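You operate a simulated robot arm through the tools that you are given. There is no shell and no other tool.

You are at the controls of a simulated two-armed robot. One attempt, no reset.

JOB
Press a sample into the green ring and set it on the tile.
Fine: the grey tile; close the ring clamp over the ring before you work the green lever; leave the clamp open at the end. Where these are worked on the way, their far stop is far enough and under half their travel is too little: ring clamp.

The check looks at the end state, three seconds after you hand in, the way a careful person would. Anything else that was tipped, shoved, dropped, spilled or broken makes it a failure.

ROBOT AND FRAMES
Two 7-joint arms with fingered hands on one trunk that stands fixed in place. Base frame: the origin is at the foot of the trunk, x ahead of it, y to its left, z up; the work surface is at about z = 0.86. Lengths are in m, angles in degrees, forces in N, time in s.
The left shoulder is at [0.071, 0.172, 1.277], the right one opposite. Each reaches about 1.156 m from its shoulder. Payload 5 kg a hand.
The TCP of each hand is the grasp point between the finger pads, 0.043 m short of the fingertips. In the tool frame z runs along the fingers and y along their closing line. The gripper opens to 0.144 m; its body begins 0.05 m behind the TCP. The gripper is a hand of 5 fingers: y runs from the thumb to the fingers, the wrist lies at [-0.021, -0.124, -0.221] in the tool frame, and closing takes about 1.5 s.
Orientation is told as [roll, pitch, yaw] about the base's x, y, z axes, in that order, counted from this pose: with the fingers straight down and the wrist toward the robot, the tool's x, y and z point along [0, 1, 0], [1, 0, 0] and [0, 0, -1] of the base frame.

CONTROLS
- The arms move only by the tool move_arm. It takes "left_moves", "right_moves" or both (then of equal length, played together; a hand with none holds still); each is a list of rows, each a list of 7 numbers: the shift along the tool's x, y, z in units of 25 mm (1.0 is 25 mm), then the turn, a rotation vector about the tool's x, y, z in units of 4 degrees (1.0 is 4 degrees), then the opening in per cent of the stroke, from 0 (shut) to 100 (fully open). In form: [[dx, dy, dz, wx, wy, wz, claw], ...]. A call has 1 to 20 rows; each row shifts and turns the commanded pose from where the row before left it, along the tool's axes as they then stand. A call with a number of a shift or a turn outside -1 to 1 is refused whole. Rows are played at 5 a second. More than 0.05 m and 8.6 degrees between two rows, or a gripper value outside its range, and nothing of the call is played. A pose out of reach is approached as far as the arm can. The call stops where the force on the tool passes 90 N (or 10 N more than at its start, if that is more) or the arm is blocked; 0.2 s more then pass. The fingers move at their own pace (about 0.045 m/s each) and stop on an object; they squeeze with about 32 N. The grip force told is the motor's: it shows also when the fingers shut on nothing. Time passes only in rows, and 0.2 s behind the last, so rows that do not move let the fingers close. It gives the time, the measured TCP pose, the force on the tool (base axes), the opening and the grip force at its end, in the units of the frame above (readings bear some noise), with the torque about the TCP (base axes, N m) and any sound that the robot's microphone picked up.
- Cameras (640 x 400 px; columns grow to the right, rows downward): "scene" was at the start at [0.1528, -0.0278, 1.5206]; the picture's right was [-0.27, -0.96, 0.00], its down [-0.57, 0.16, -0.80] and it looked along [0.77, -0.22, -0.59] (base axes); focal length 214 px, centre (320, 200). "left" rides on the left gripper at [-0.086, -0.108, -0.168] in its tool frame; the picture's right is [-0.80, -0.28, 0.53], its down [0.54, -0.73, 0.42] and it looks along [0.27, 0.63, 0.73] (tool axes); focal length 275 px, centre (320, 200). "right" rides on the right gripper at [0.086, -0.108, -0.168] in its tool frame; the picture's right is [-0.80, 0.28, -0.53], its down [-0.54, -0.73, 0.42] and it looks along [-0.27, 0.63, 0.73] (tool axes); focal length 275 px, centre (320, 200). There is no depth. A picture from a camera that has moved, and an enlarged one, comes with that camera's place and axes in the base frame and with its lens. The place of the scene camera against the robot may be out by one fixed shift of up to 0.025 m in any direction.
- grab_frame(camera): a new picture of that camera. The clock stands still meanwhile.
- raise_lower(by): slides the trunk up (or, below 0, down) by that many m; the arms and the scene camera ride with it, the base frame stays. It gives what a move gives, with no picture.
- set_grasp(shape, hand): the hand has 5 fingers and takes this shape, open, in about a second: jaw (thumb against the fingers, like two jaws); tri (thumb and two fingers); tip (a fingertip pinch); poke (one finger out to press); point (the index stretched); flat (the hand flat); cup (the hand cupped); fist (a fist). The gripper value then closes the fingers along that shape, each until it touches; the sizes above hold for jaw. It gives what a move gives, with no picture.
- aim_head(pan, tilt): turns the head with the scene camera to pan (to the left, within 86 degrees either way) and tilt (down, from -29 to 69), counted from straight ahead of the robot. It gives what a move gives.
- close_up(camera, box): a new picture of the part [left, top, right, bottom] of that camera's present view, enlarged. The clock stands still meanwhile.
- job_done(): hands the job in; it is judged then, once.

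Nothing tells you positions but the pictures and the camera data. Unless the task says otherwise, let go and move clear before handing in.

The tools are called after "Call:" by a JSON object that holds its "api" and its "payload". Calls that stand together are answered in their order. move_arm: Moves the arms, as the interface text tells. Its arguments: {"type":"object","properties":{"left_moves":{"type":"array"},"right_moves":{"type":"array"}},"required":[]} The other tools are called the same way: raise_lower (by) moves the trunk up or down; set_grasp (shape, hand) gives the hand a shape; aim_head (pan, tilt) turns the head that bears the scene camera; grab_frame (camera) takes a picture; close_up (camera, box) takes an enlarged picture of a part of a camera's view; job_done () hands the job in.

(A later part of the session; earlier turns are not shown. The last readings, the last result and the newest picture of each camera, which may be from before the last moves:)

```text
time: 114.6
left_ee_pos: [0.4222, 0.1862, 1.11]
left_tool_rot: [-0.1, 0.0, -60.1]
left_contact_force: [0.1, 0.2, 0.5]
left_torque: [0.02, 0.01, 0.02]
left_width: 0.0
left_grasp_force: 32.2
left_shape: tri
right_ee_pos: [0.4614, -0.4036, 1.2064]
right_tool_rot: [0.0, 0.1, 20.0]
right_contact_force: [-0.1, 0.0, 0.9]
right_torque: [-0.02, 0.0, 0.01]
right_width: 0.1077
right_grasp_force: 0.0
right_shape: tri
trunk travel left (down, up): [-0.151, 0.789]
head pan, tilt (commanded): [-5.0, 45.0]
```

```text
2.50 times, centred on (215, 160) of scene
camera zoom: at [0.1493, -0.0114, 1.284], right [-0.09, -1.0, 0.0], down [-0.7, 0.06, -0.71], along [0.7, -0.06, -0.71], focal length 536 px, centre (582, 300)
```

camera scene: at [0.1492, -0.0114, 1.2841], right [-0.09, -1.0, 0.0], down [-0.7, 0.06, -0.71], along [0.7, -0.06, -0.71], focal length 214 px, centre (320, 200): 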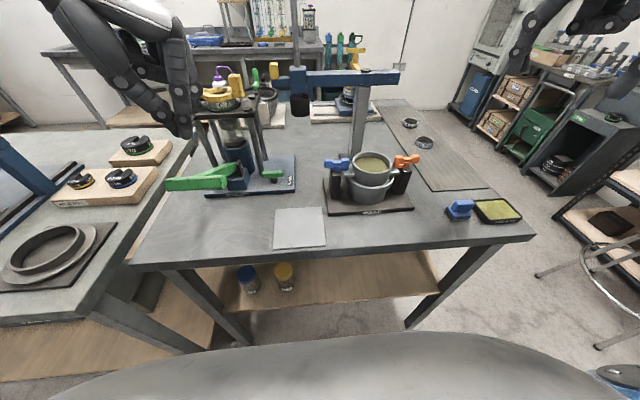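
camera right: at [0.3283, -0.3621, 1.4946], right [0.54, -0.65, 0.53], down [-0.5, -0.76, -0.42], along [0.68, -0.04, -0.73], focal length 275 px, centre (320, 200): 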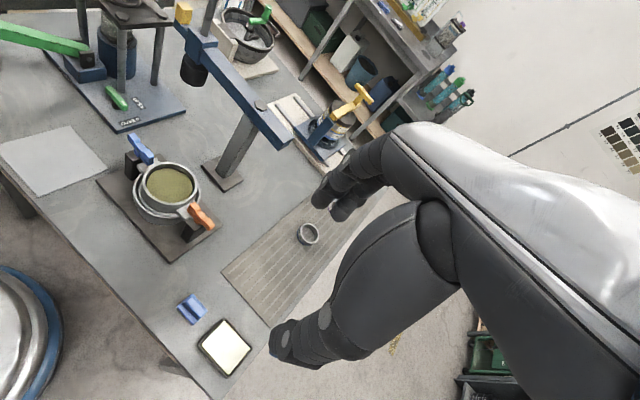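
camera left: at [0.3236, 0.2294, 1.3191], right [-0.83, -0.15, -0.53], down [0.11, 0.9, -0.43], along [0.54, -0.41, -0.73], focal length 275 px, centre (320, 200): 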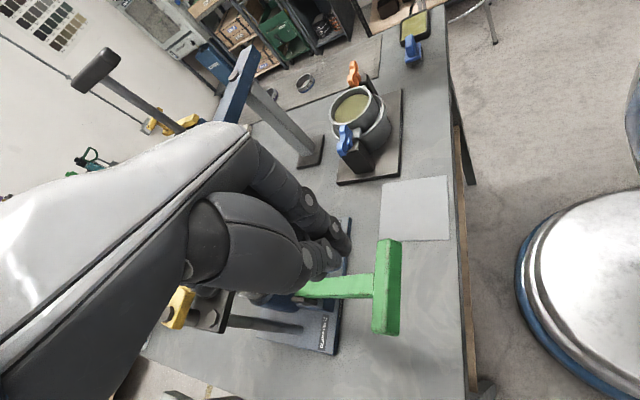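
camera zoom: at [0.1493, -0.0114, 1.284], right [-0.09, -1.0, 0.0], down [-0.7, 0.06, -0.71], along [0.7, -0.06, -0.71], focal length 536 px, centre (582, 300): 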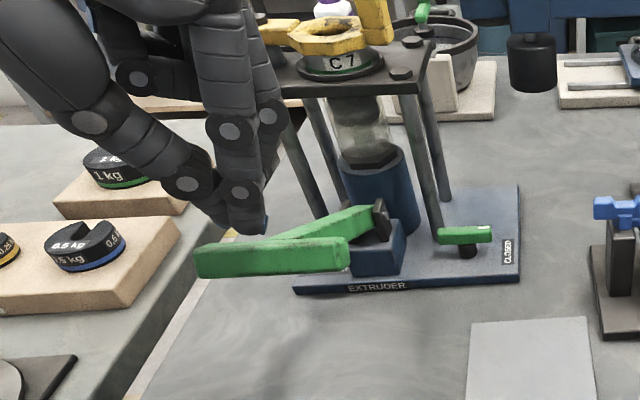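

The fingertips are right above the T‑handle. Lowering until they touch, then pressing.

Call:
{"api": "move_arm", "payload": {"left_moves": [[0, 0, 0.3, 0, 0, 0, 0], [0, 0, 0.3, 0, 0, 0, 0], [0, 0, 0.2, 0, 0, 0, 0], [0, 0, 0, 0, 0, 0, 0]]}}

Call:
{"api": "close_up", "payload": {"camera": "scene", "box": [130, 80, 300, 240]}}

```text
time: 115.6
left_ee_pos: [0.4219, 0.1848, 1.0918]
left_tool_rot: [-0.1, -0.1, -60.1]
left_contact_force: [0.2, 0.1, 0.2]
left_torque: [0.0, 0.02, 0.0]
left_width: 0.0002
left_grasp_force: 32.4
left_shape: tri
right_ee_pos: [0.4592, -0.4034, 1.2069]
right_tool_rot: [0.1, -0.1, 20.0]
right_contact_force: [-0.7, -1.3, -0.7]
right_torque: [0.02, 0.03, -0.02]
right_width: 0.1075
right_grasp_force: 0.1
right_shape: tri
trunk travel left (down, up): [-0.151, 0.789]
head pan, tilt (commanded): [-5.0, 45.0]
```

```text
2.50 times, centred on (215, 160) of scene
camera zoom: at [0.1494, -0.0114, 1.2839], right [-0.09, -1.0, 0.0], down [-0.7, 0.06, -0.71], along [0.7, -0.06, -0.71], focal length 536 px, centre (582, 300)
```

zoom: 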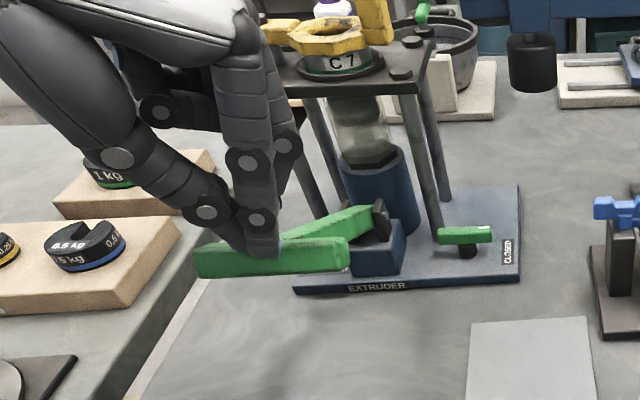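

Call:
{"api": "move_arm", "payload": {"left_moves": [[0, 0, 0.2, 0, 0, 0, 0], [-0.08, -0.05, 0.2, 0, 0, 0, 0], [-0.08, -0.05, 0.2, 0, 0, 0, 0], [-0.08, -0.05, 0.2, 0, 0, 0, 0], [-0.08, -0.05, 0.2, 0, 0, 0, 0]]}}

Call:
{"api": "close_up", "payload": {"camera": "scene", "box": [130, 80, 300, 240]}}

Call:
{"api": "close_up", "payload": {"camera": "left", "box": [260, 170, 480, 390]}}

```text
time: 116.8
left_ee_pos: [0.4127, 0.1862, 1.0654]
left_tool_rot: [-0.2, 0.0, -60.2]
left_contact_force: [-0.1, -0.4, 2.5]
left_torque: [-0.04, 0.06, 0.01]
left_width: 0.0
left_grasp_force: 31.8
left_shape: tri
right_ee_pos: [0.4597, -0.4046, 1.2062]
right_tool_rot: [0.1, 0.0, 20.1]
right_contact_force: [-0.2, 0.1, -0.4]
right_torque: [0.0, -0.01, -0.01]
right_width: 0.1077
right_grasp_force: 0.1
right_shape: tri
trunk travel left (down, up): [-0.151, 0.789]
head pan, tilt (commanded): [-5.0, 45.0]
```

```text
2.50 times, centred on (215, 160) of scene
camera zoom: at [0.1491, -0.0115, 1.284], right [-0.09, -1.0, 0.0], down [-0.7, 0.06, -0.71], along [0.7, -0.06, -0.71], focal length 536 px, centre (582, 300)
```

zoom: 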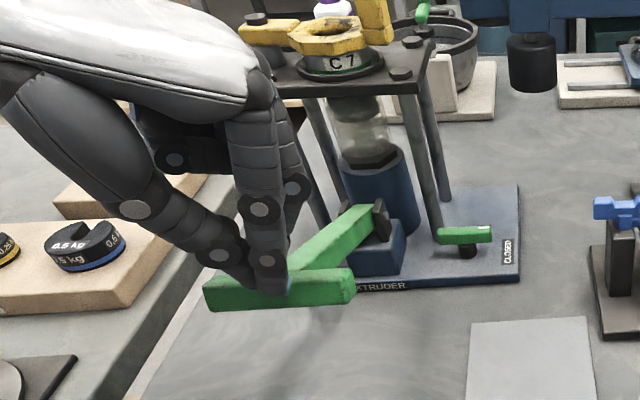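

```text
1.82 times, centred on (370, 280) of left
camera zoom: at [0.286, 0.2373, 1.2339], right [-0.83, -0.15, -0.53], down [0.11, 0.9, -0.43], along [0.54, -0.41, -0.73], focal length 500 px, centre (229, 54)
```

zoom: 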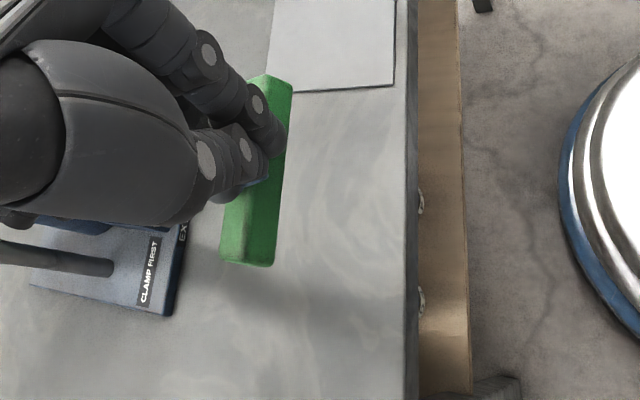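

The lever is moving down easily. Continuing along its arc.

Call:
{"api": "move_arm", "payload": {"left_moves": [[-0.083, -0.048, 0.24, 0, 0, 0, 0], [-0.083, -0.048, 0.24, 0, 0, 0, 0], [-0.083, -0.048, 0.24, 0, 0, 0, 0], [-0.055, -0.032, 0.24, 0, 0, 0, 0], [-0.055, -0.032, 0.24, 0, 0, 0, 0], [-0.055, -0.032, 0.24, 0, 0, 0, 0]]}}

Call:
{"api": "close_up", "payload": {"camera": "scene", "box": [130, 80, 300, 240]}}

Call:
{"api": "close_up", "payload": {"camera": "scene", "box": [200, 80, 270, 150]}}

```text
time: 118.2
left_ee_pos: [0.4018, 0.1852, 1.0301]
left_tool_rot: [-0.1, -0.2, -60.1]
left_contact_force: [-2.9, 1.8, 4.0]
left_torque: [0.07, 0.04, -0.03]
left_width: 0.0003
left_grasp_force: 32.1
left_shape: tri
right_ee_pos: [0.4598, -0.4038, 1.2078]
right_tool_rot: [0.0, 0.0, 20.0]
right_contact_force: [-0.6, -0.4, -0.1]
right_torque: [0.0, -0.02, 0.02]
right_width: 0.1078
right_grasp_force: 0.1
right_shape: tri
trunk travel left (down, up): [-0.151, 0.789]
head pan, tilt (commanded): [-5.0, 45.0]
```

```text
2.50 times, centred on (215, 160) of scene
camera zoom: at [0.149, -0.0113, 1.284], right [-0.09, -1.0, 0.0], down [-0.7, 0.06, -0.71], along [0.7, -0.06, -0.71], focal length 536 px, centre (582, 300)
```

zoom: 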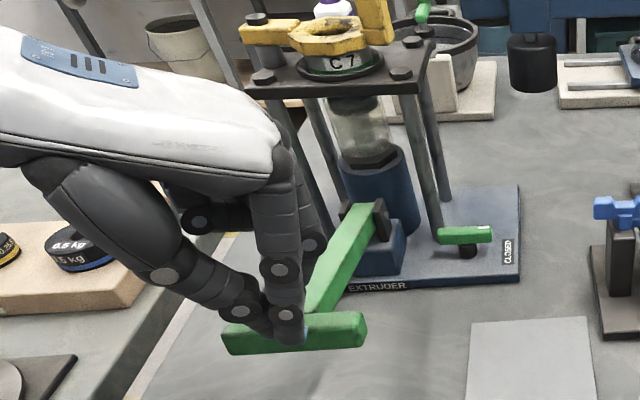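

```text
5.71 times, centred on (235, 115) of scene
camera zoom: at [0.149, -0.0113, 1.284], right [-0.09, -1.0, 0.0], down [-0.7, 0.06, -0.71], along [0.7, -0.06, -0.71], focal length 1226 px, centre (806, 686)
```

zoom: 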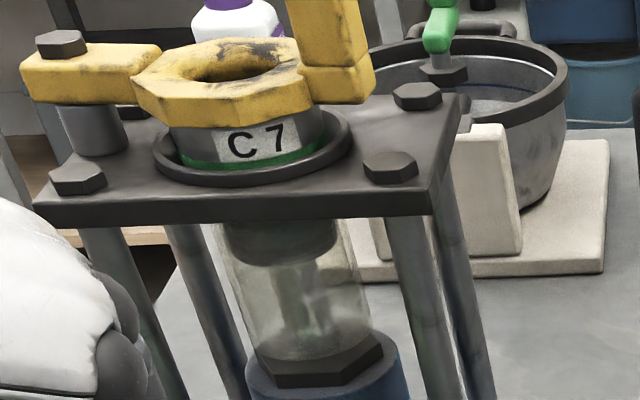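

Call:
{"api": "move_arm", "payload": {"left_moves": [[-0.055, -0.032, 0.24, 0, 0, 0, 0], [-0.04, -0.024, 0.24, 0, 0, 0, 0], [-0.024, -0.014, 0.24, 0, 0, 0, 0], [-0.024, -0.014, 0.24, 0, 0, 0, 0], [-0.024, -0.014, 0.24, 0, 0, 0, 0]]}}

Call:
{"api": "close_up", "payload": {"camera": "scene", "box": [130, 80, 300, 240]}}

Call:
{"api": "close_up", "payload": {"camera": "scene", "box": [200, 80, 270, 150]}}

```text
time: 119.4
left_ee_pos: [0.4032, 0.1864, 1.0089]
left_tool_rot: [-0.2, 0.0, -60.2]
left_contact_force: [-33.3, -4.1, 9.2]
left_torque: [-0.06, 1.45, -0.48]
left_width: 0.0
left_grasp_force: 31.8
left_shape: tri
left hand out of reach, approached as far as the arm can: row 3, 4, 5
right_ee_pos: [0.4569, -0.4049, 1.2078]
right_tool_rot: [0.0, -0.2, 20.0]
right_contact_force: [-1.0, -0.1, -0.3]
right_torque: [-0.02, -0.04, 0.02]
right_width: 0.1079
right_grasp_force: 0.1
right_shape: tri
trunk travel left (down, up): [-0.151, 0.789]
head pan, tilt (commanded): [-5.0, 45.0]
```

```text
2.50 times, centred on (215, 160) of scene
camera zoom: at [0.1449, -0.012, 1.2845], right [-0.09, -1.0, 0.0], down [-0.7, 0.06, -0.71], along [0.71, -0.06, -0.7], focal length 536 px, centre (582, 300)
```

zoom: 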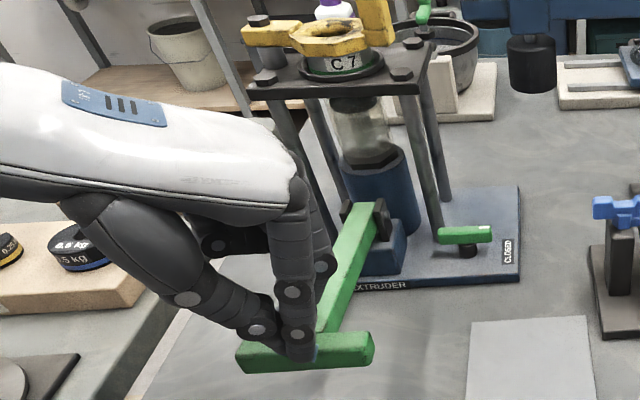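

```text
5.71 times, centred on (235, 115) of scene
camera zoom: at [0.1449, -0.012, 1.2845], right [-0.09, -1.0, 0.0], down [-0.7, 0.06, -0.71], along [0.71, -0.06, -0.7], focal length 1226 px, centre (806, 686)
```

zoom: 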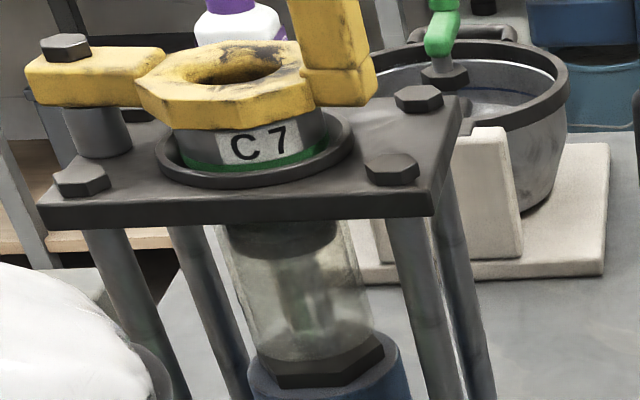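

The arm ran out of reach before the lever bottomed out. I'll lift off, raise both hands relative to the trunk, and lower the trunk further for a better pressing range.

Call:
{"api": "move_arm", "payload": {"left_moves": [[0, 0, -0.5, 0, 0, 0, 0], [0, 0, -0.9, 0, 0, 0, 0], [0, 0, -0.9, 0, 0, 0, 0], [0, 0, -0.9, 0, 0, 0, 0], [0, 0, -0.9, 0, 0, 0, 0], [0, 0, -0.9, 0, 0, 0, 0], [0, 0, -0.9, 0, 0, 0, 0]], "right_moves": [[0, 0, -0.9, 0, 0, 0, 75], [0, 0, -0.9, 0, 0, 0, 75], [0, 0, -0.9, 0, 0, 0, 75], [0, 0, -0.9, 0, 0, 0, 75], [0, 0, -0.9, 0, 0, 0, 75], [0, 0, -0.5, 0, 0, 0, 75], [0, 0, 0, 0, 0, 0, 75]]}}

Call:
{"api": "close_up", "payload": {"camera": "scene", "box": [130, 80, 300, 240]}}

Call:
{"api": "close_up", "payload": {"camera": "scene", "box": [200, 80, 270, 150]}}

```text
time: 121.0
left_ee_pos: [0.4063, 0.1864, 1.1556]
left_tool_rot: [-0.2, 0.0, -60.1]
left_contact_force: [0.3, 0.3, 0.6]
left_torque: [0.01, 0.0, -0.02]
left_width: 0.0
left_grasp_force: 32.2
left_shape: tri
right_ee_pos: [0.4588, -0.4042, 1.3317]
right_tool_rot: [0.0, 0.0, 20.0]
right_contact_force: [-0.1, -0.2, -0.7]
right_torque: [0.02, 0.0, 0.01]
right_width: 0.1079
right_grasp_force: 0.1
right_shape: tri
trunk travel left (down, up): [-0.151, 0.789]
head pan, tilt (commanded): [-5.0, 45.0]
```

```text
2.50 times, centred on (215, 160) of scene
camera zoom: at [0.1492, -0.0119, 1.2839], right [-0.09, -1.0, 0.0], down [-0.7, 0.06, -0.71], along [0.7, -0.06, -0.71], focal length 536 px, centre (582, 300)
```

zoom: 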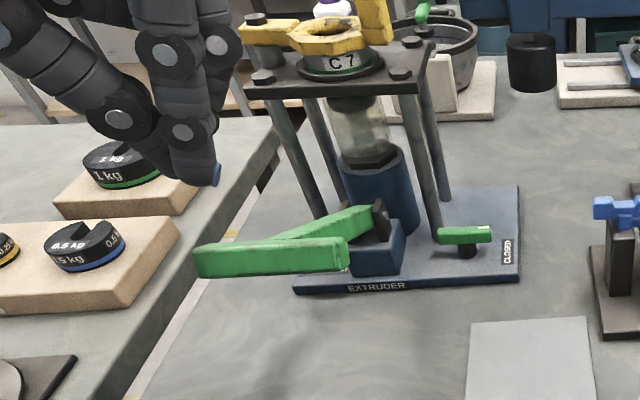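

```text
5.71 times, centred on (235, 115) of scene
camera zoom: at [0.1492, -0.0119, 1.2839], right [-0.09, -1.0, 0.0], down [-0.7, 0.06, -0.71], along [0.7, -0.06, -0.71], focal length 1226 px, centre (806, 686)
```

zoom: 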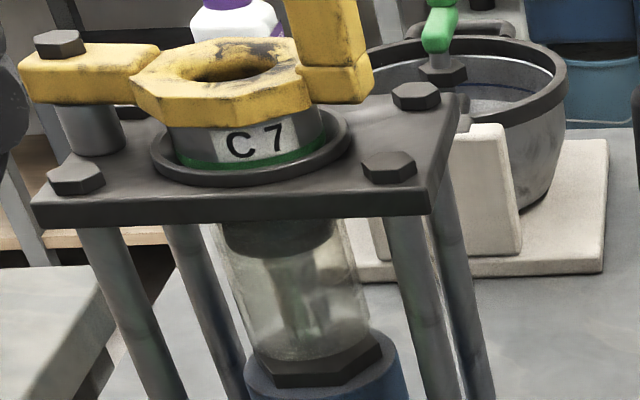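

The lever springs back like a pump handle. I'll look closely at the sample tube and into the ring to judge how far one stroke has moved the sample.

Call:
{"api": "close_up", "payload": {"camera": "scene", "box": [220, 105, 255, 140]}}

Call:
{"api": "close_up", "payload": {"camera": "scene", "box": [212, 80, 247, 112]}}

Call:
{"api": "grab_frame", "payload": {"camera": "left"}}

```text
11.43 times, centred on (238, 122) of scene
camera zoom: at [0.1492, -0.0119, 1.2839], right [-0.09, -1.0, 0.0], down [-0.7, 0.06, -0.71], along [0.7, -0.06, -0.71], focal length 2451 px, centre (1263, 1086)
```

zoom: 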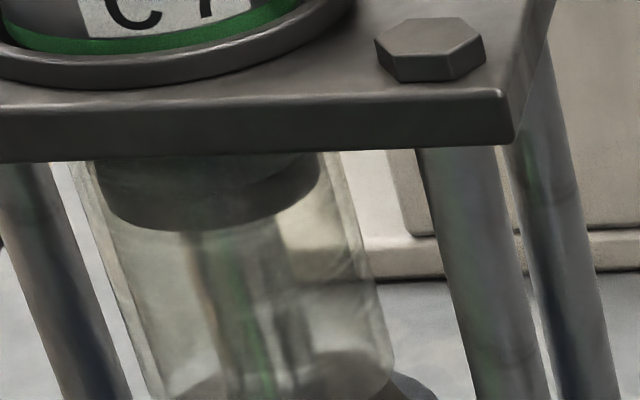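

```text
12.50 times, centred on (230, 96) of scene
camera zoom: at [0.1492, -0.0119, 1.2839], right [-0.09, -1.0, 0.0], down [-0.7, 0.06, -0.71], along [0.7, -0.06, -0.71], focal length 2681 px, centre (1451, 1500)
```

zoom: 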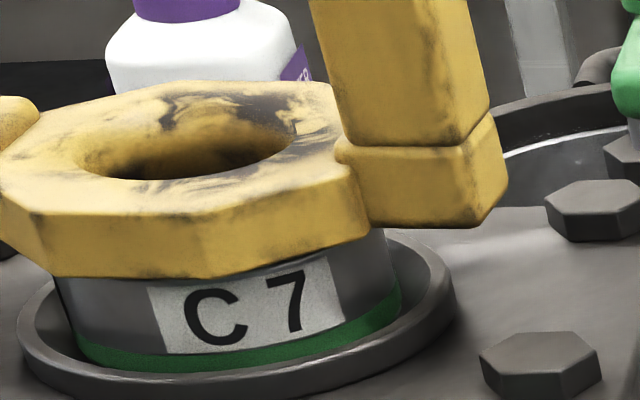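

```text
taken
camera left: at [0.2791, 0.2384, 1.3232], right [-0.83, -0.15, -0.53], down [0.11, 0.9, -0.43], along [0.54, -0.41, -0.73], focal length 275 px, centre (320, 200)
```

left: 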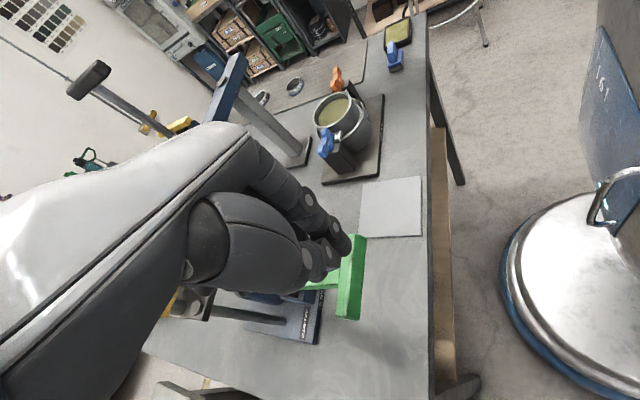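

I'll raise the left hand further, shift back over the handle, and lower the trunk by 0.12 m to allow a full-depth stroke.

Call:
{"api": "move_arm", "payload": {"left_moves": [[0.11, 0.06, -0.96, 0, 0, 0, 0], [0.11, 0.06, -0.96, 0, 0, 0, 0], [0.11, 0.06, -0.96, 0, 0, 0, 0], [0.11, 0.06, -0.96, 0, 0, 0, 0], [0.11, 0.06, -0.96, 0, 0, 0, 0]]}}

Call:
{"api": "raise_lower", "payload": {"by": -0.13}}

Call:
{"api": "close_up", "payload": {"camera": "scene", "box": [110, 20, 300, 200]}}

```text
time: 122.2
left_ee_pos: [0.4257, 0.1885, 1.2755]
left_tool_rot: [0.0, 0.0, -60.1]
left_contact_force: [0.2, 0.8, 0.1]
left_torque: [0.01, 0.02, 0.02]
left_width: 0.0
left_grasp_force: 32.3
left_shape: tri
right_ee_pos: [0.458, -0.404, 1.3312]
right_tool_rot: [-0.1, 0.1, 20.0]
right_contact_force: [-0.8, -0.9, 0.0]
right_torque: [0.0, -0.02, 0.0]
right_width: 0.1077
right_grasp_force: 0.1
right_shape: tri
trunk travel left (down, up): [-0.151, 0.789]
head pan, tilt (commanded): [-5.0, 45.0]
```

```text
time: 123.8
left_ee_pos: [0.4257, 0.188, 1.146]
left_tool_rot: [-0.2, -0.1, -60.0]
left_contact_force: [-0.5, -0.9, -0.3]
left_torque: [0.01, 0.0, -0.02]
left_width: 0.0
left_grasp_force: 32.1
left_shape: tri
right_ee_pos: [0.4599, -0.4051, 1.2022]
right_tool_rot: [0.1, 0.0, 20.0]
right_contact_force: [0.2, -0.2, 1.1]
right_torque: [-0.04, 0.0, -0.01]
right_width: 0.1078
right_grasp_force: 0.1
right_shape: tri
trunk travel left (down, up): [-0.021, 0.919]
head pan, tilt (commanded): [-5.0, 45.0]
```

```text
2.22 times, centred on (205, 110) of scene
camera zoom: at [0.1492, -0.0114, 1.1541], right [-0.09, -1.0, 0.0], down [-0.7, 0.06, -0.71], along [0.7, -0.06, -0.71], focal length 477 px, centre (576, 400)
```

zoom: 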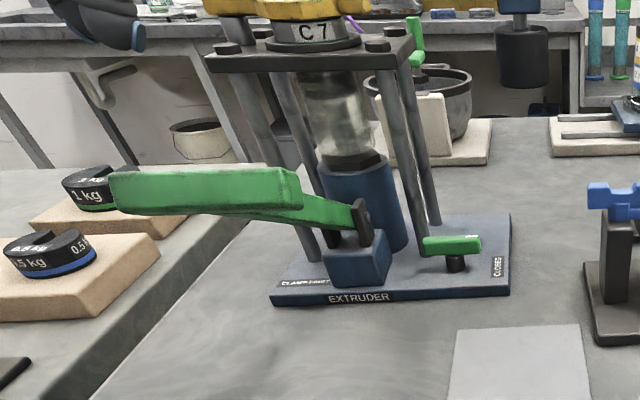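

Call:
{"api": "move_arm", "payload": {"left_moves": [[0, 0, 0.8, 0, 0, 0, 0], [0, 0, 0.8, 0, 0, 0, 0], [0, 0, 0.32, 0, 0, 0, 0], [0, 0, 0.32, 0, 0, 0, 0], [-0.139, -0.08, 0.32, 0, 0, 0, 0], [-0.139, -0.08, 0.32, 0, 0, 0, 0], [-0.121, -0.07, 0.32, 0, 0, 0, 0], [-0.121, -0.07, 0.32, 0, 0, 0, 0], [-0.104, -0.06, 0.32, 0, 0, 0, 0], [-0.104, -0.06, 0.32, 0, 0, 0, 0], [-0.087, -0.05, 0.32, 0, 0, 0, 0]]}}

Call:
{"api": "close_up", "payload": {"camera": "scene", "box": [110, 20, 300, 200]}}

Call:
{"api": "close_up", "payload": {"camera": "scene", "box": [215, 35, 260, 95]}}

```text
time: 126.2
left_ee_pos: [0.4025, 0.1888, 1.0328]
left_tool_rot: [-0.1, -0.1, -60.0]
left_contact_force: [0.2, -0.6, 4.2]
left_torque: [-0.01, -0.06, 0.04]
left_width: 0.0
left_grasp_force: 32.1
left_shape: tri
right_ee_pos: [0.4594, -0.4038, 1.2008]
right_tool_rot: [-0.1, 0.0, 20.0]
right_contact_force: [-0.7, 0.7, 0.5]
right_torque: [0.01, 0.01, -0.02]
right_width: 0.1077
right_grasp_force: 0.0
right_shape: tri
trunk travel left (down, up): [-0.021, 0.919]
head pan, tilt (commanded): [-5.0, 45.0]
```

```text
2.22 times, centred on (205, 110) of scene
camera zoom: at [0.1493, -0.0115, 1.154], right [-0.09, -1.0, 0.0], down [-0.7, 0.06, -0.71], along [0.7, -0.06, -0.71], focal length 477 px, centre (576, 400)
```

zoom: 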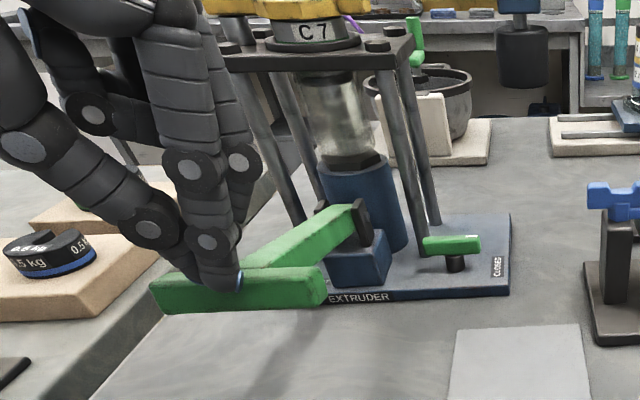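

```text
6.67 times, centred on (238, 65) of scene
camera zoom: at [0.1493, -0.0115, 1.154], right [-0.09, -1.0, 0.0], down [-0.7, 0.06, -0.71], along [0.7, -0.06, -0.71], focal length 1430 px, centre (870, 1100)
```

zoom: 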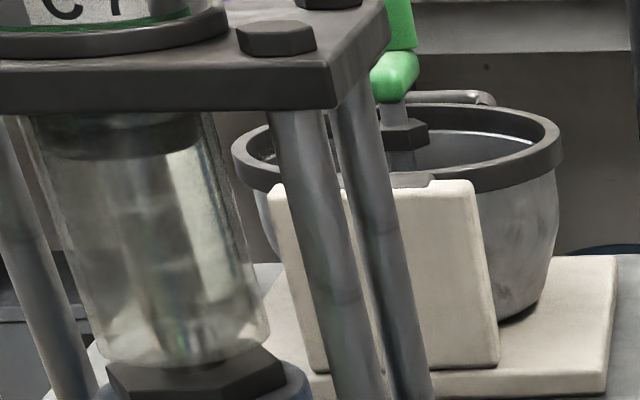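

Call:
{"api": "move_arm", "payload": {"left_moves": [[-0.069, -0.04, 0.32, 0, 0, 0, 0], [-0.069, -0.04, 0.32, 0, 0, 0, 0], [-0.052, -0.03, 0.32, 0, 0, 0, 0], [-0.035, -0.02, 0.32, 0, 0, 0, 0], [-0.035, -0.02, 0.32, 0, 0, 0, 0]]}}

Call:
{"api": "close_up", "payload": {"camera": "scene", "box": [110, 20, 300, 200]}}

Call:
{"api": "close_up", "payload": {"camera": "scene", "box": [215, 35, 260, 95]}}

```text
time: 127.4
left_ee_pos: [0.3952, 0.1886, 0.9969]
left_tool_rot: [0.1, -0.5, -60.1]
left_contact_force: [1.2, 8.4, 40.3]
left_torque: [0.49, -0.12, 0.02]
left_width: 0.0
left_grasp_force: 31.8
left_shape: tri
right_ee_pos: [0.4575, -0.403, 1.2032]
right_tool_rot: [0.0, -0.1, 20.0]
right_contact_force: [0.1, 0.9, -0.1]
right_torque: [0.0, 0.02, 0.03]
right_width: 0.1079
right_grasp_force: 0.0
right_shape: tri
trunk travel left (down, up): [-0.021, 0.919]
head pan, tilt (commanded): [-5.0, 45.0]
```

```text
2.22 times, centred on (205, 110) of scene
camera zoom: at [0.1479, -0.0111, 1.1549], right [-0.09, -1.0, 0.0], down [-0.7, 0.06, -0.71], along [0.71, -0.06, -0.71], focal length 477 px, centre (576, 400)
```

zoom: 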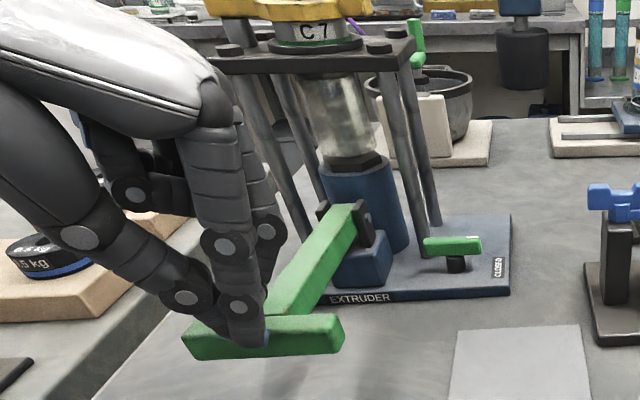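

```text
6.67 times, centred on (238, 65) of scene
camera zoom: at [0.1479, -0.0111, 1.1549], right [-0.09, -1.0, 0.0], down [-0.7, 0.06, -0.71], along [0.71, -0.06, -0.71], focal length 1430 px, centre (870, 1100)
```

zoom: 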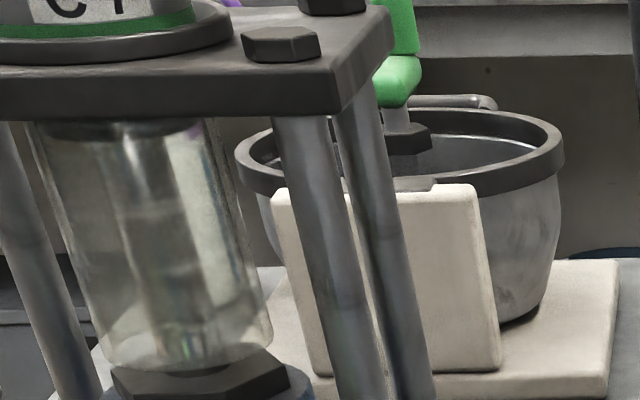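

The lever hit its bottom stop (40 N) and the plug in the tube clearly rose. I'll let the lever up, raise the trunk and look into the ring from above.

Call:
{"api": "move_arm", "payload": {"left_moves": [[0, 0, -0.4, 0, 0, 0, 0], [0, 0, -0.8, 0, 0, 0, 0], [0.1, 0.06, -0.9, 0, 0, 0, 0], [0.1, 0.06, -0.9, 0, 0, 0, 0], [0.1, 0.06, -0.9, 0, 0, 0, 0], [0.1, 0.06, -0.9, 0, 0, 0, 0], [0.1, 0.06, -0.9, 0, 0, 0, 0], [0, 0, 0, 0, 0, 0, 0]]}}

Call:
{"api": "close_up", "payload": {"camera": "scene", "box": [215, 35, 260, 95]}}

Call:
{"api": "raise_lower", "payload": {"by": 0.3}}

Call:
{"api": "close_up", "payload": {"camera": "scene", "box": [210, 130, 270, 200]}}

Call:
{"api": "grab_frame", "payload": {"camera": "scene"}}

```text
time: 129.2
left_ee_pos: [0.4097, 0.1889, 1.1357]
left_tool_rot: [-0.2, 0.0, -60.1]
left_contact_force: [0.2, -0.1, 0.6]
left_torque: [0.01, -0.04, -0.03]
left_width: 0.0001
left_grasp_force: 31.9
left_shape: tri
right_ee_pos: [0.4591, -0.4039, 1.2015]
right_tool_rot: [0.0, 0.0, 20.0]
right_contact_force: [0.8, 0.8, 0.0]
right_torque: [-0.02, -0.03, 0.05]
right_width: 0.1079
right_grasp_force: 0.1
right_shape: tri
trunk travel left (down, up): [-0.021, 0.919]
head pan, tilt (commanded): [-5.0, 45.0]
```

```text
6.67 times, centred on (238, 65) of scene
camera zoom: at [0.1494, -0.0111, 1.1539], right [-0.09, -1.0, 0.0], down [-0.7, 0.06, -0.71], along [0.7, -0.06, -0.71], focal length 1430 px, centre (870, 1100)
```

zoom: 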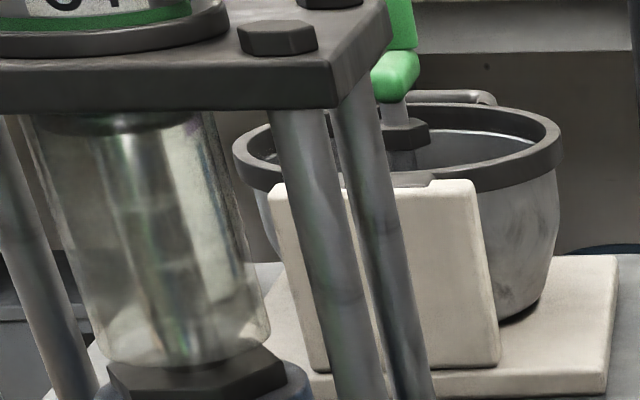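

```text
time: 132.2
left_ee_pos: [0.4092, 0.1883, 1.436]
left_tool_rot: [-0.3, -0.1, -60.1]
left_contact_force: [0.1, -0.5, -1.1]
left_torque: [0.01, 0.02, 0.01]
left_width: 0.0
left_grasp_force: 32.1
left_shape: tri
right_ee_pos: [0.4602, -0.4037, 1.5009]
right_tool_rot: [0.0, 0.0, 19.9]
right_contact_force: [-0.4, 0.7, -0.1]
right_torque: [0.02, 0.0, 0.0]
right_width: 0.1078
right_grasp_force: 0.1
right_shape: tri
trunk travel left (down, up): [-0.321, 0.619]
head pan, tilt (commanded): [-5.0, 45.0]
```

```text
5.71 times, centred on (240, 165) of scene
camera zoom: at [0.1495, -0.0114, 1.4539], right [-0.09, -1.0, 0.0], down [-0.7, 0.06, -0.71], along [0.7, -0.06, -0.71], focal length 1226 px, centre (777, 400)
```

zoom: 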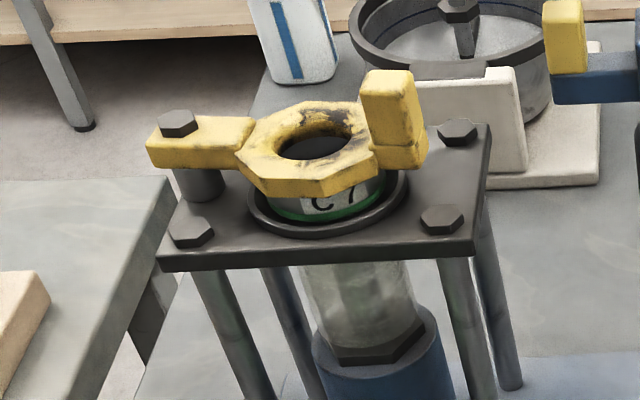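

```text
taken
camera scene: at [0.1495, -0.0114, 1.4539], right [-0.09, -1.0, 0.0], down [-0.7, 0.06, -0.71], along [0.7, -0.06, -0.71], focal length 214 px, centre (320, 200)
```

scene: 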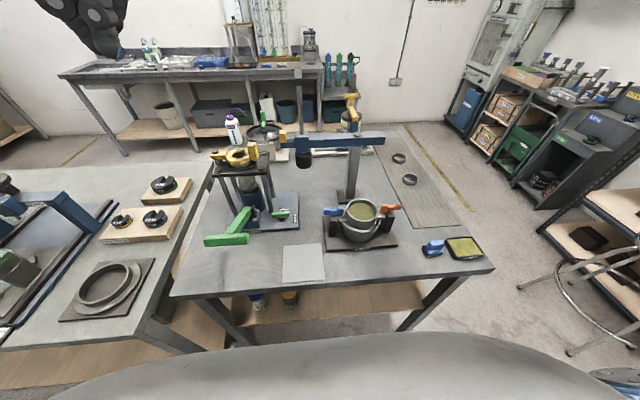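

The sample stays up after the lever returns (ratcheting pump). I'll bring the left camera over the extruder to look down into the ring.

Call:
{"api": "move_arm", "payload": {"left_moves": [[0.935, 0.214, 0.3, 0, 0, 0, 0], [0.935, 0.214, 0.3, 0, 0, 0, 0], [0.935, 0.214, 0.3, 0, 0, 0, 0], [0.935, 0.214, 0.3, 0, 0, 0, 0], [0.935, 0.214, 0.3, 0, 0, 0, 0], [0.935, 0.214, 0.3, 0, 0, 0, 0], [0.935, 0.214, 0.3, 0, 0, 0, 0], [0.935, 0.214, 0.3, 0, 0, 0, 0], [0.935, 0.214, 0.3, 0, 0, 0, 0], [0.935, 0.214, 0.3, 0, 0, 0, 0], [0.935, 0.214, 0.3, 0, 0, 0, 0], [0.935, 0.214, 0.3, 0, 0, 0, 0], [0.935, 0.214, 0.3, 0, 0, 0, 0], [0.935, 0.214, 0.3, 0, 0, 0, 0]]}}

Call:
{"api": "grab_frame", "payload": {"camera": "left"}}

```text
time: 135.2
left_ee_pos: [0.7324, 0.2872, 1.3278]
left_tool_rot: [-0.1, 0.0, -60.1]
left_contact_force: [0.8, 0.2, 0.5]
left_torque: [-0.04, 0.05, -0.01]
left_width: 0.0
left_grasp_force: 31.9
left_shape: tri
right_ee_pos: [0.4614, -0.4017, 1.5013]
right_tool_rot: [0.0, 0.1, 20.0]
right_contact_force: [0.1, 0.1, 0.5]
right_torque: [0.01, 0.05, 0.0]
right_width: 0.1078
right_grasp_force: 0.0
right_shape: tri
trunk travel left (down, up): [-0.321, 0.619]
head pan, tilt (commanded): [-5.0, 45.0]
```

```text
taken
camera left: at [0.6043, 0.3385, 1.4945], right [-0.83, -0.15, -0.53], down [0.11, 0.9, -0.43], along [0.54, -0.41, -0.73], focal length 275 px, centre (320, 200)
```

left: 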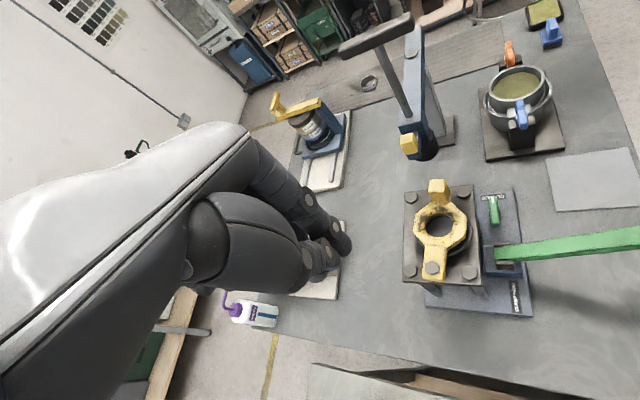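

Call:
{"api": "close_up", "payload": {"camera": "left", "box": [410, 200, 470, 260]}}

Call:
{"api": "close_up", "payload": {"camera": "left", "box": [390, 170, 540, 320]}}

```text
6.67 times, centred on (440, 230) of left
camera zoom: at [0.6043, 0.3385, 1.4945], right [-0.83, -0.15, -0.53], down [0.11, 0.9, -0.43], along [0.54, -0.41, -0.73], focal length 1835 px, centre (-480, 0)
```

zoom: 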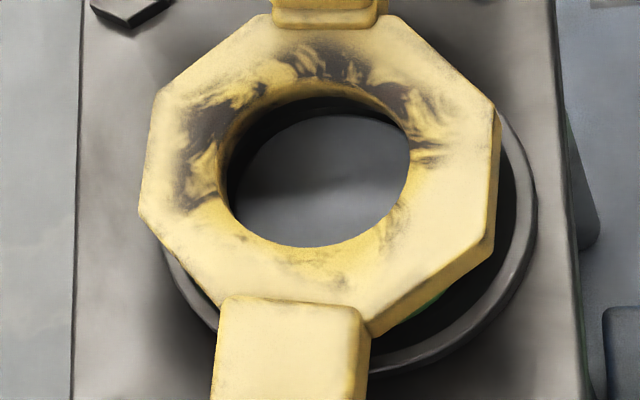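

```text
2.67 times, centred on (465, 245) of left
camera zoom: at [0.6043, 0.3385, 1.4945], right [-0.83, -0.15, -0.53], down [0.11, 0.9, -0.43], along [0.54, -0.41, -0.73], focal length 734 px, centre (-67, 80)
```

zoom: 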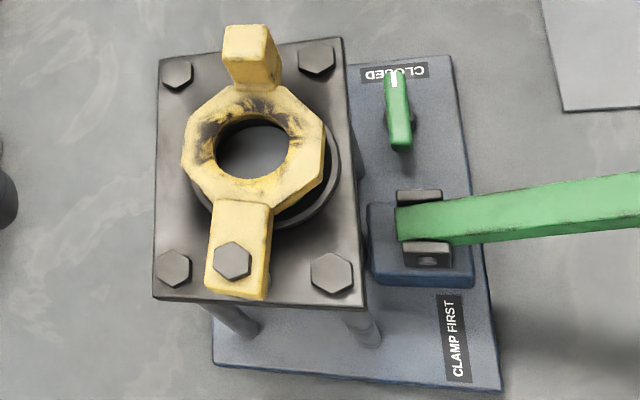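

A grey sample surface is now visible under the clamp hole, but the plug still shows below the plate, so I need more strokes. Returning to the handle.

Call:
{"api": "move_arm", "payload": {"left_moves": [[-0.9, -0.191, -0.28, 0, 0, 0, 0], [-0.9, -0.191, -0.28, 0, 0, 0, 0], [-0.9, -0.191, -0.28, 0, 0, 0, 0], [-0.9, -0.191, -0.28, 0, 0, 0, 0], [-0.9, -0.191, -0.28, 0, 0, 0, 0], [-0.9, -0.191, -0.28, 0, 0, 0, 0], [-0.9, -0.191, -0.28, 0, 0, 0, 0], [-0.9, -0.191, -0.28, 0, 0, 0, 0], [-0.9, -0.191, -0.28, 0, 0, 0, 0], [-0.9, -0.191, -0.28, 0, 0, 0, 0], [-0.9, -0.191, -0.28, 0, 0, 0, 0], [-0.9, -0.191, -0.28, 0, 0, 0, 0], [-0.9, -0.191, -0.28, 0, 0, 0, 0], [-0.9, -0.191, -0.28, 0, 0, 0, 0]]}}

Call:
{"api": "raise_lower", "payload": {"by": -0.29}}

```text
time: 138.2
left_ee_pos: [0.4219, 0.188, 1.4299]
left_tool_rot: [0.0, -0.1, -60.2]
left_contact_force: [-0.4, -0.7, 0.0]
left_torque: [-0.02, 0.02, 0.01]
left_width: 0.0002
left_grasp_force: 32.1
left_shape: tri
right_ee_pos: [0.4589, -0.4046, 1.502]
right_tool_rot: [0.1, 0.0, 20.0]
right_contact_force: [-0.7, -0.6, -0.2]
right_torque: [-0.01, -0.08, -0.02]
right_width: 0.108
right_grasp_force: 0.1
right_shape: tri
trunk travel left (down, up): [-0.321, 0.619]
head pan, tilt (commanded): [-5.0, 45.0]
```

```text
time: 141.1
left_ee_pos: [0.4229, 0.1888, 1.1384]
left_tool_rot: [-0.1, 0.0, -60.1]
left_contact_force: [-1.2, 0.5, -0.5]
left_torque: [-0.01, -0.03, 0.0]
left_width: 0.0
left_grasp_force: 32.5
left_shape: tri
right_ee_pos: [0.4602, -0.4053, 1.2112]
right_tool_rot: [0.0, 0.0, 20.0]
right_contact_force: [0.5, 0.7, 0.5]
right_torque: [0.01, 0.0, 0.02]
right_width: 0.108
right_grasp_force: 0.2
right_shape: tri
trunk travel left (down, up): [-0.031, 0.909]
head pan, tilt (commanded): [-5.0, 45.0]
```

Call:
{"api": "move_arm", "payload": {"left_moves": [[0.05, 0.03, 0.8, 0, 0, 0, 0], [0, 0, 0.5, 0, 0, 0, 0], [0, 0, 0.32, 0, 0, 0, 0], [0, 0, 0.32, 0, 0, 0, 0], [-0.139, -0.08, 0.32, 0, 0, 0, 0], [-0.139, -0.08, 0.32, 0, 0, 0, 0], [-0.121, -0.07, 0.32, 0, 0, 0, 0], [-0.121, -0.07, 0.32, 0, 0, 0, 0], [-0.104, -0.06, 0.32, 0, 0, 0, 0], [-0.104, -0.06, 0.32, 0, 0, 0, 0], [-0.087, -0.05, 0.32, 0, 0, 0, 0], [-0.069, -0.04, 0.32, 0, 0, 0, 0], [-0.069, -0.04, 0.32, 0, 0, 0, 0], [-0.052, -0.03, 0.32, 0, 0, 0, 0], [-0.035, -0.02, 0.3, 0, 0, 0, 0]]}}

Call:
{"api": "close_up", "payload": {"camera": "scene", "box": [110, 20, 300, 200]}}

Call:
{"api": "close_up", "payload": {"camera": "scene", "box": [215, 35, 260, 95]}}

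```text
time: 144.3
left_ee_pos: [0.3943, 0.1874, 1.0027]
left_tool_rot: [-0.1, -0.2, -60.2]
left_contact_force: [-0.6, 0.9, 5.4]
left_torque: [0.09, -0.01, 0.04]
left_width: 0.0
left_grasp_force: 32.1
left_shape: tri
right_ee_pos: [0.459, -0.4036, 1.2125]
right_tool_rot: [0.0, 0.1, 20.0]
right_contact_force: [-0.7, -0.9, 0.0]
right_torque: [-0.01, 0.03, 0.0]
right_width: 0.1079
right_grasp_force: 0.1
right_shape: tri
trunk travel left (down, up): [-0.031, 0.909]
head pan, tilt (commanded): [-5.0, 45.0]
```

```text
2.22 times, centred on (205, 110) of scene
camera zoom: at [0.1491, -0.0112, 1.164], right [-0.09, -1.0, 0.0], down [-0.7, 0.06, -0.71], along [0.7, -0.06, -0.71], focal length 477 px, centre (576, 400)
```

zoom: 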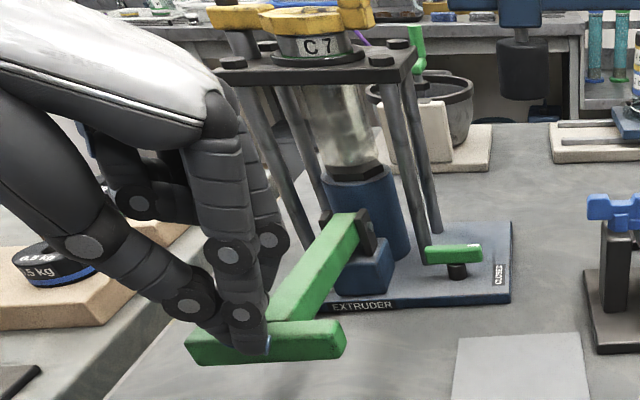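

```text
6.67 times, centred on (238, 65) of scene
camera zoom: at [0.1491, -0.0112, 1.164], right [-0.09, -1.0, 0.0], down [-0.7, 0.06, -0.71], along [0.7, -0.06, -0.71], focal length 1430 px, centre (870, 1100)
```

zoom: 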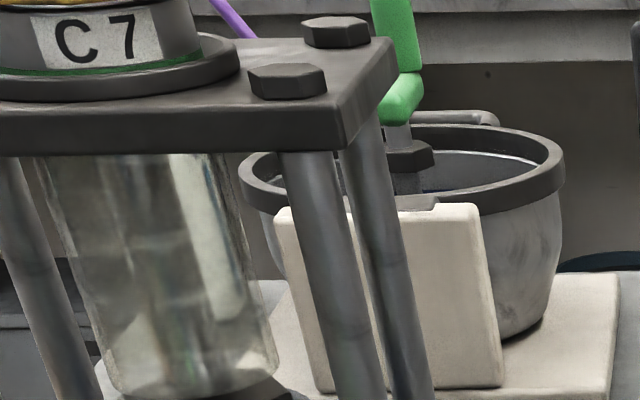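

The plug has now gone up past the plate's underside. I'll finish this stroke to the stop, let the lever up, and inspect.

Call:
{"api": "move_arm", "payload": {"left_moves": [[-0.02, -0.01, 0.2, 0, 0, 0, 0], [-0.02, -0.01, 0.15, 0, 0, 0, 0], [0, 0, 0, 0, 0, 0, 0]]}}

Call:
{"api": "move_arm", "payload": {"left_moves": [[0, 0, -0.4, 0, 0, 0, 0], [0, 0, -0.8, 0, 0, 0, 0], [0.1, 0.06, -0.9, 0, 0, 0, 0], [0.1, 0.06, -0.9, 0, 0, 0, 0], [0.1, 0.06, -0.9, 0, 0, 0, 0], [0.1, 0.06, -0.9, 0, 0, 0, 0], [0.1, 0.06, -0.9, 0, 0, 0, 0], [0.1, 0.06, -0.4, 0, 0, 0, 0]]}}

Call:
{"api": "close_up", "payload": {"camera": "scene", "box": [200, 20, 260, 95]}}

Call:
{"api": "raise_lower", "payload": {"by": 0.3}}

Call:
{"api": "close_up", "payload": {"camera": "scene", "box": [215, 135, 265, 185]}}

```text
time: 145.1
left_ee_pos: [0.3924, 0.1884, 0.9974]
left_tool_rot: [0.1, -0.5, -60.0]
left_contact_force: [3.5, 11.5, 50.2]
left_torque: [0.65, -0.32, 0.03]
left_width: 0.0
left_grasp_force: 32.3
left_shape: tri
right_ee_pos: [0.4578, -0.4035, 1.2129]
right_tool_rot: [0.0, -0.1, 20.0]
right_contact_force: [0.1, 0.1, -0.4]
right_torque: [-0.02, 0.01, 0.02]
right_width: 0.1081
right_grasp_force: 0.1
right_shape: tri
trunk travel left (down, up): [-0.031, 0.909]
head pan, tilt (commanded): [-5.0, 45.0]
```

```text
time: 146.9
left_ee_pos: [0.4109, 0.1875, 1.1471]
left_tool_rot: [-0.1, -0.1, -60.1]
left_contact_force: [0.9, 0.1, 1.0]
left_torque: [0.03, 0.02, 0.04]
left_width: 0.0
left_grasp_force: 31.6
left_shape: tri
right_ee_pos: [0.4592, -0.4029, 1.2115]
right_tool_rot: [0.0, 0.0, 20.0]
right_contact_force: [-0.1, -0.2, -0.5]
right_torque: [0.01, -0.02, -0.01]
right_width: 0.1079
right_grasp_force: 0.0
right_shape: tri
trunk travel left (down, up): [-0.031, 0.909]
head pan, tilt (commanded): [-5.0, 45.0]
```

```text
5.33 times, centred on (230, 58) of scene
camera zoom: at [0.1495, -0.0114, 1.1639], right [-0.09, -1.0, 0.0], down [-0.7, 0.06, -0.71], along [0.7, -0.06, -0.71], focal length 1144 px, centre (800, 960)
```

zoom: 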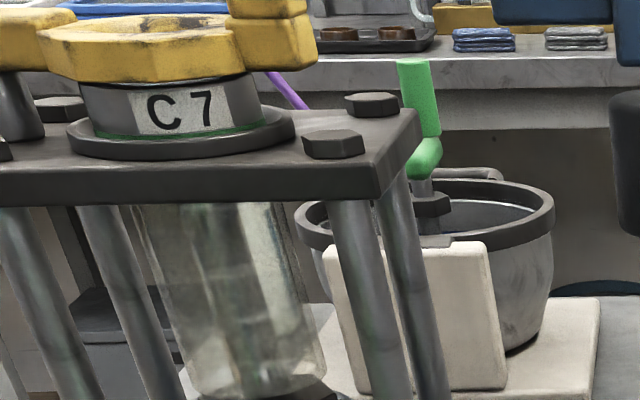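

```text
time: 149.9
left_ee_pos: [0.4107, 0.189, 1.447]
left_tool_rot: [-0.2, 0.0, -60.1]
left_contact_force: [0.0, 0.5, -0.4]
left_torque: [0.0, -0.01, 0.01]
left_width: 0.0
left_grasp_force: 31.8
left_shape: tri
right_ee_pos: [0.4586, -0.4039, 1.5127]
right_tool_rot: [0.1, 0.0, 20.0]
right_contact_force: [-1.0, 0.0, 0.3]
right_torque: [-0.01, 0.01, 0.0]
right_width: 0.1078
right_grasp_force: 0.1
right_shape: tri
trunk travel left (down, up): [-0.331, 0.609]
head pan, tilt (commanded): [-5.0, 45.0]
```

```text
8.00 times, centred on (240, 160) of scene
camera zoom: at [0.1495, -0.0114, 1.4639], right [-0.09, -1.0, 0.0], down [-0.7, 0.06, -0.71], along [0.7, -0.06, -0.71], focal length 1716 px, centre (960, 520)
```

zoom: 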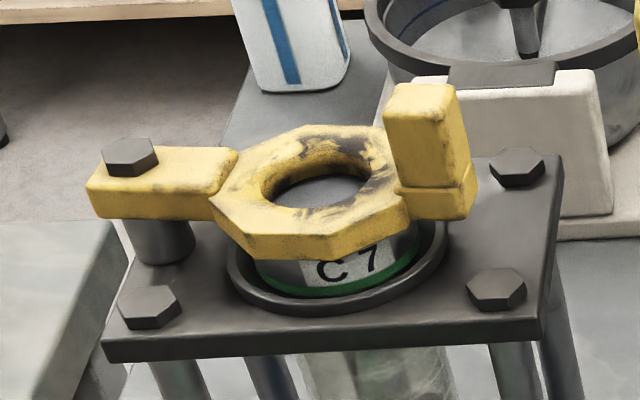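

Call:
{"api": "close_up", "payload": {"camera": "scene", "box": [228, 145, 256, 175]}}

Call:
{"api": "move_arm", "payload": {"left_moves": [[0.935, 0.214, 0.3, 0, 0, 0, 0], [0.935, 0.214, 0.3, 0, 0, 0, 0], [0.935, 0.214, 0.3, 0, 0, 0, 0], [0.935, 0.214, 0.3, 0, 0, 0, 0], [0.935, 0.214, 0.3, 0, 0, 0, 0], [0.935, 0.214, 0.3, 0, 0, 0, 0], [0.935, 0.214, 0.3, 0, 0, 0, 0], [0.935, 0.214, 0.3, 0, 0, 0, 0], [0.935, 0.214, 0.3, 0, 0, 0, 0], [0.935, 0.214, 0.3, 0, 0, 0, 0], [0.935, 0.214, 0.3, 0, 0, 0, 0], [0.935, 0.214, 0.3, 0, 0, 0, 0], [0.935, 0.214, 0.3, 0, 0, 0, 0], [0.935, 0.214, 0.3, 0, 0, 0, 0]]}}

Call:
{"api": "close_up", "payload": {"camera": "left", "box": [410, 200, 470, 260]}}

```text
13.33 times, centred on (242, 160) of scene
camera zoom: at [0.1495, -0.0114, 1.4639], right [-0.09, -1.0, 0.0], down [-0.7, 0.06, -0.71], along [0.7, -0.06, -0.71], focal length 2860 px, centre (1360, 733)
```

zoom: 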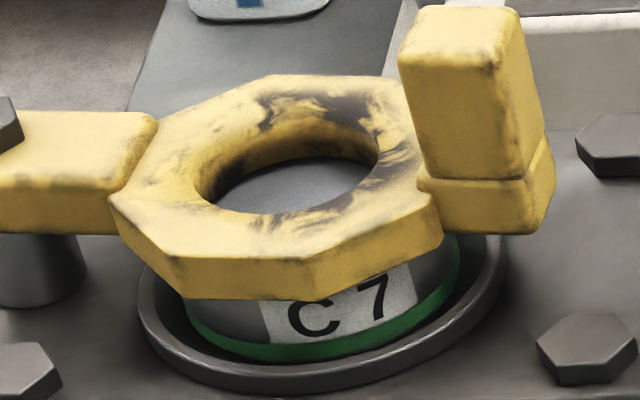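

```text
time: 152.9
left_ee_pos: [0.7325, 0.2862, 1.3397]
left_tool_rot: [-0.2, -0.2, -60.2]
left_contact_force: [1.2, -0.4, 0.1]
left_torque: [-0.01, 0.03, -0.03]
left_width: 0.0
left_grasp_force: 32.3
left_shape: tri
right_ee_pos: [0.4613, -0.4035, 1.5121]
right_tool_rot: [0.0, 0.1, 20.0]
right_contact_force: [0.2, 0.9, -0.2]
right_torque: [-0.01, 0.02, 0.03]
right_width: 0.1077
right_grasp_force: 0.1
right_shape: tri
trunk travel left (down, up): [-0.331, 0.609]
head pan, tilt (commanded): [-5.0, 45.0]
```

```text
6.67 times, centred on (440, 230) of left
camera zoom: at [0.6055, 0.3384, 1.5075], right [-0.83, -0.15, -0.53], down [0.11, 0.9, -0.43], along [0.54, -0.41, -0.73], focal length 1835 px, centre (-480, 0)
```

zoom: 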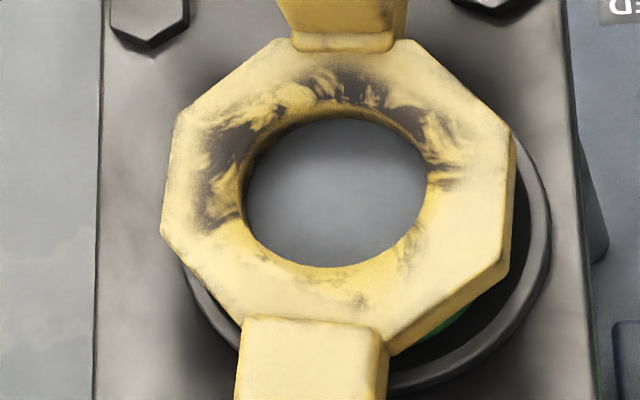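

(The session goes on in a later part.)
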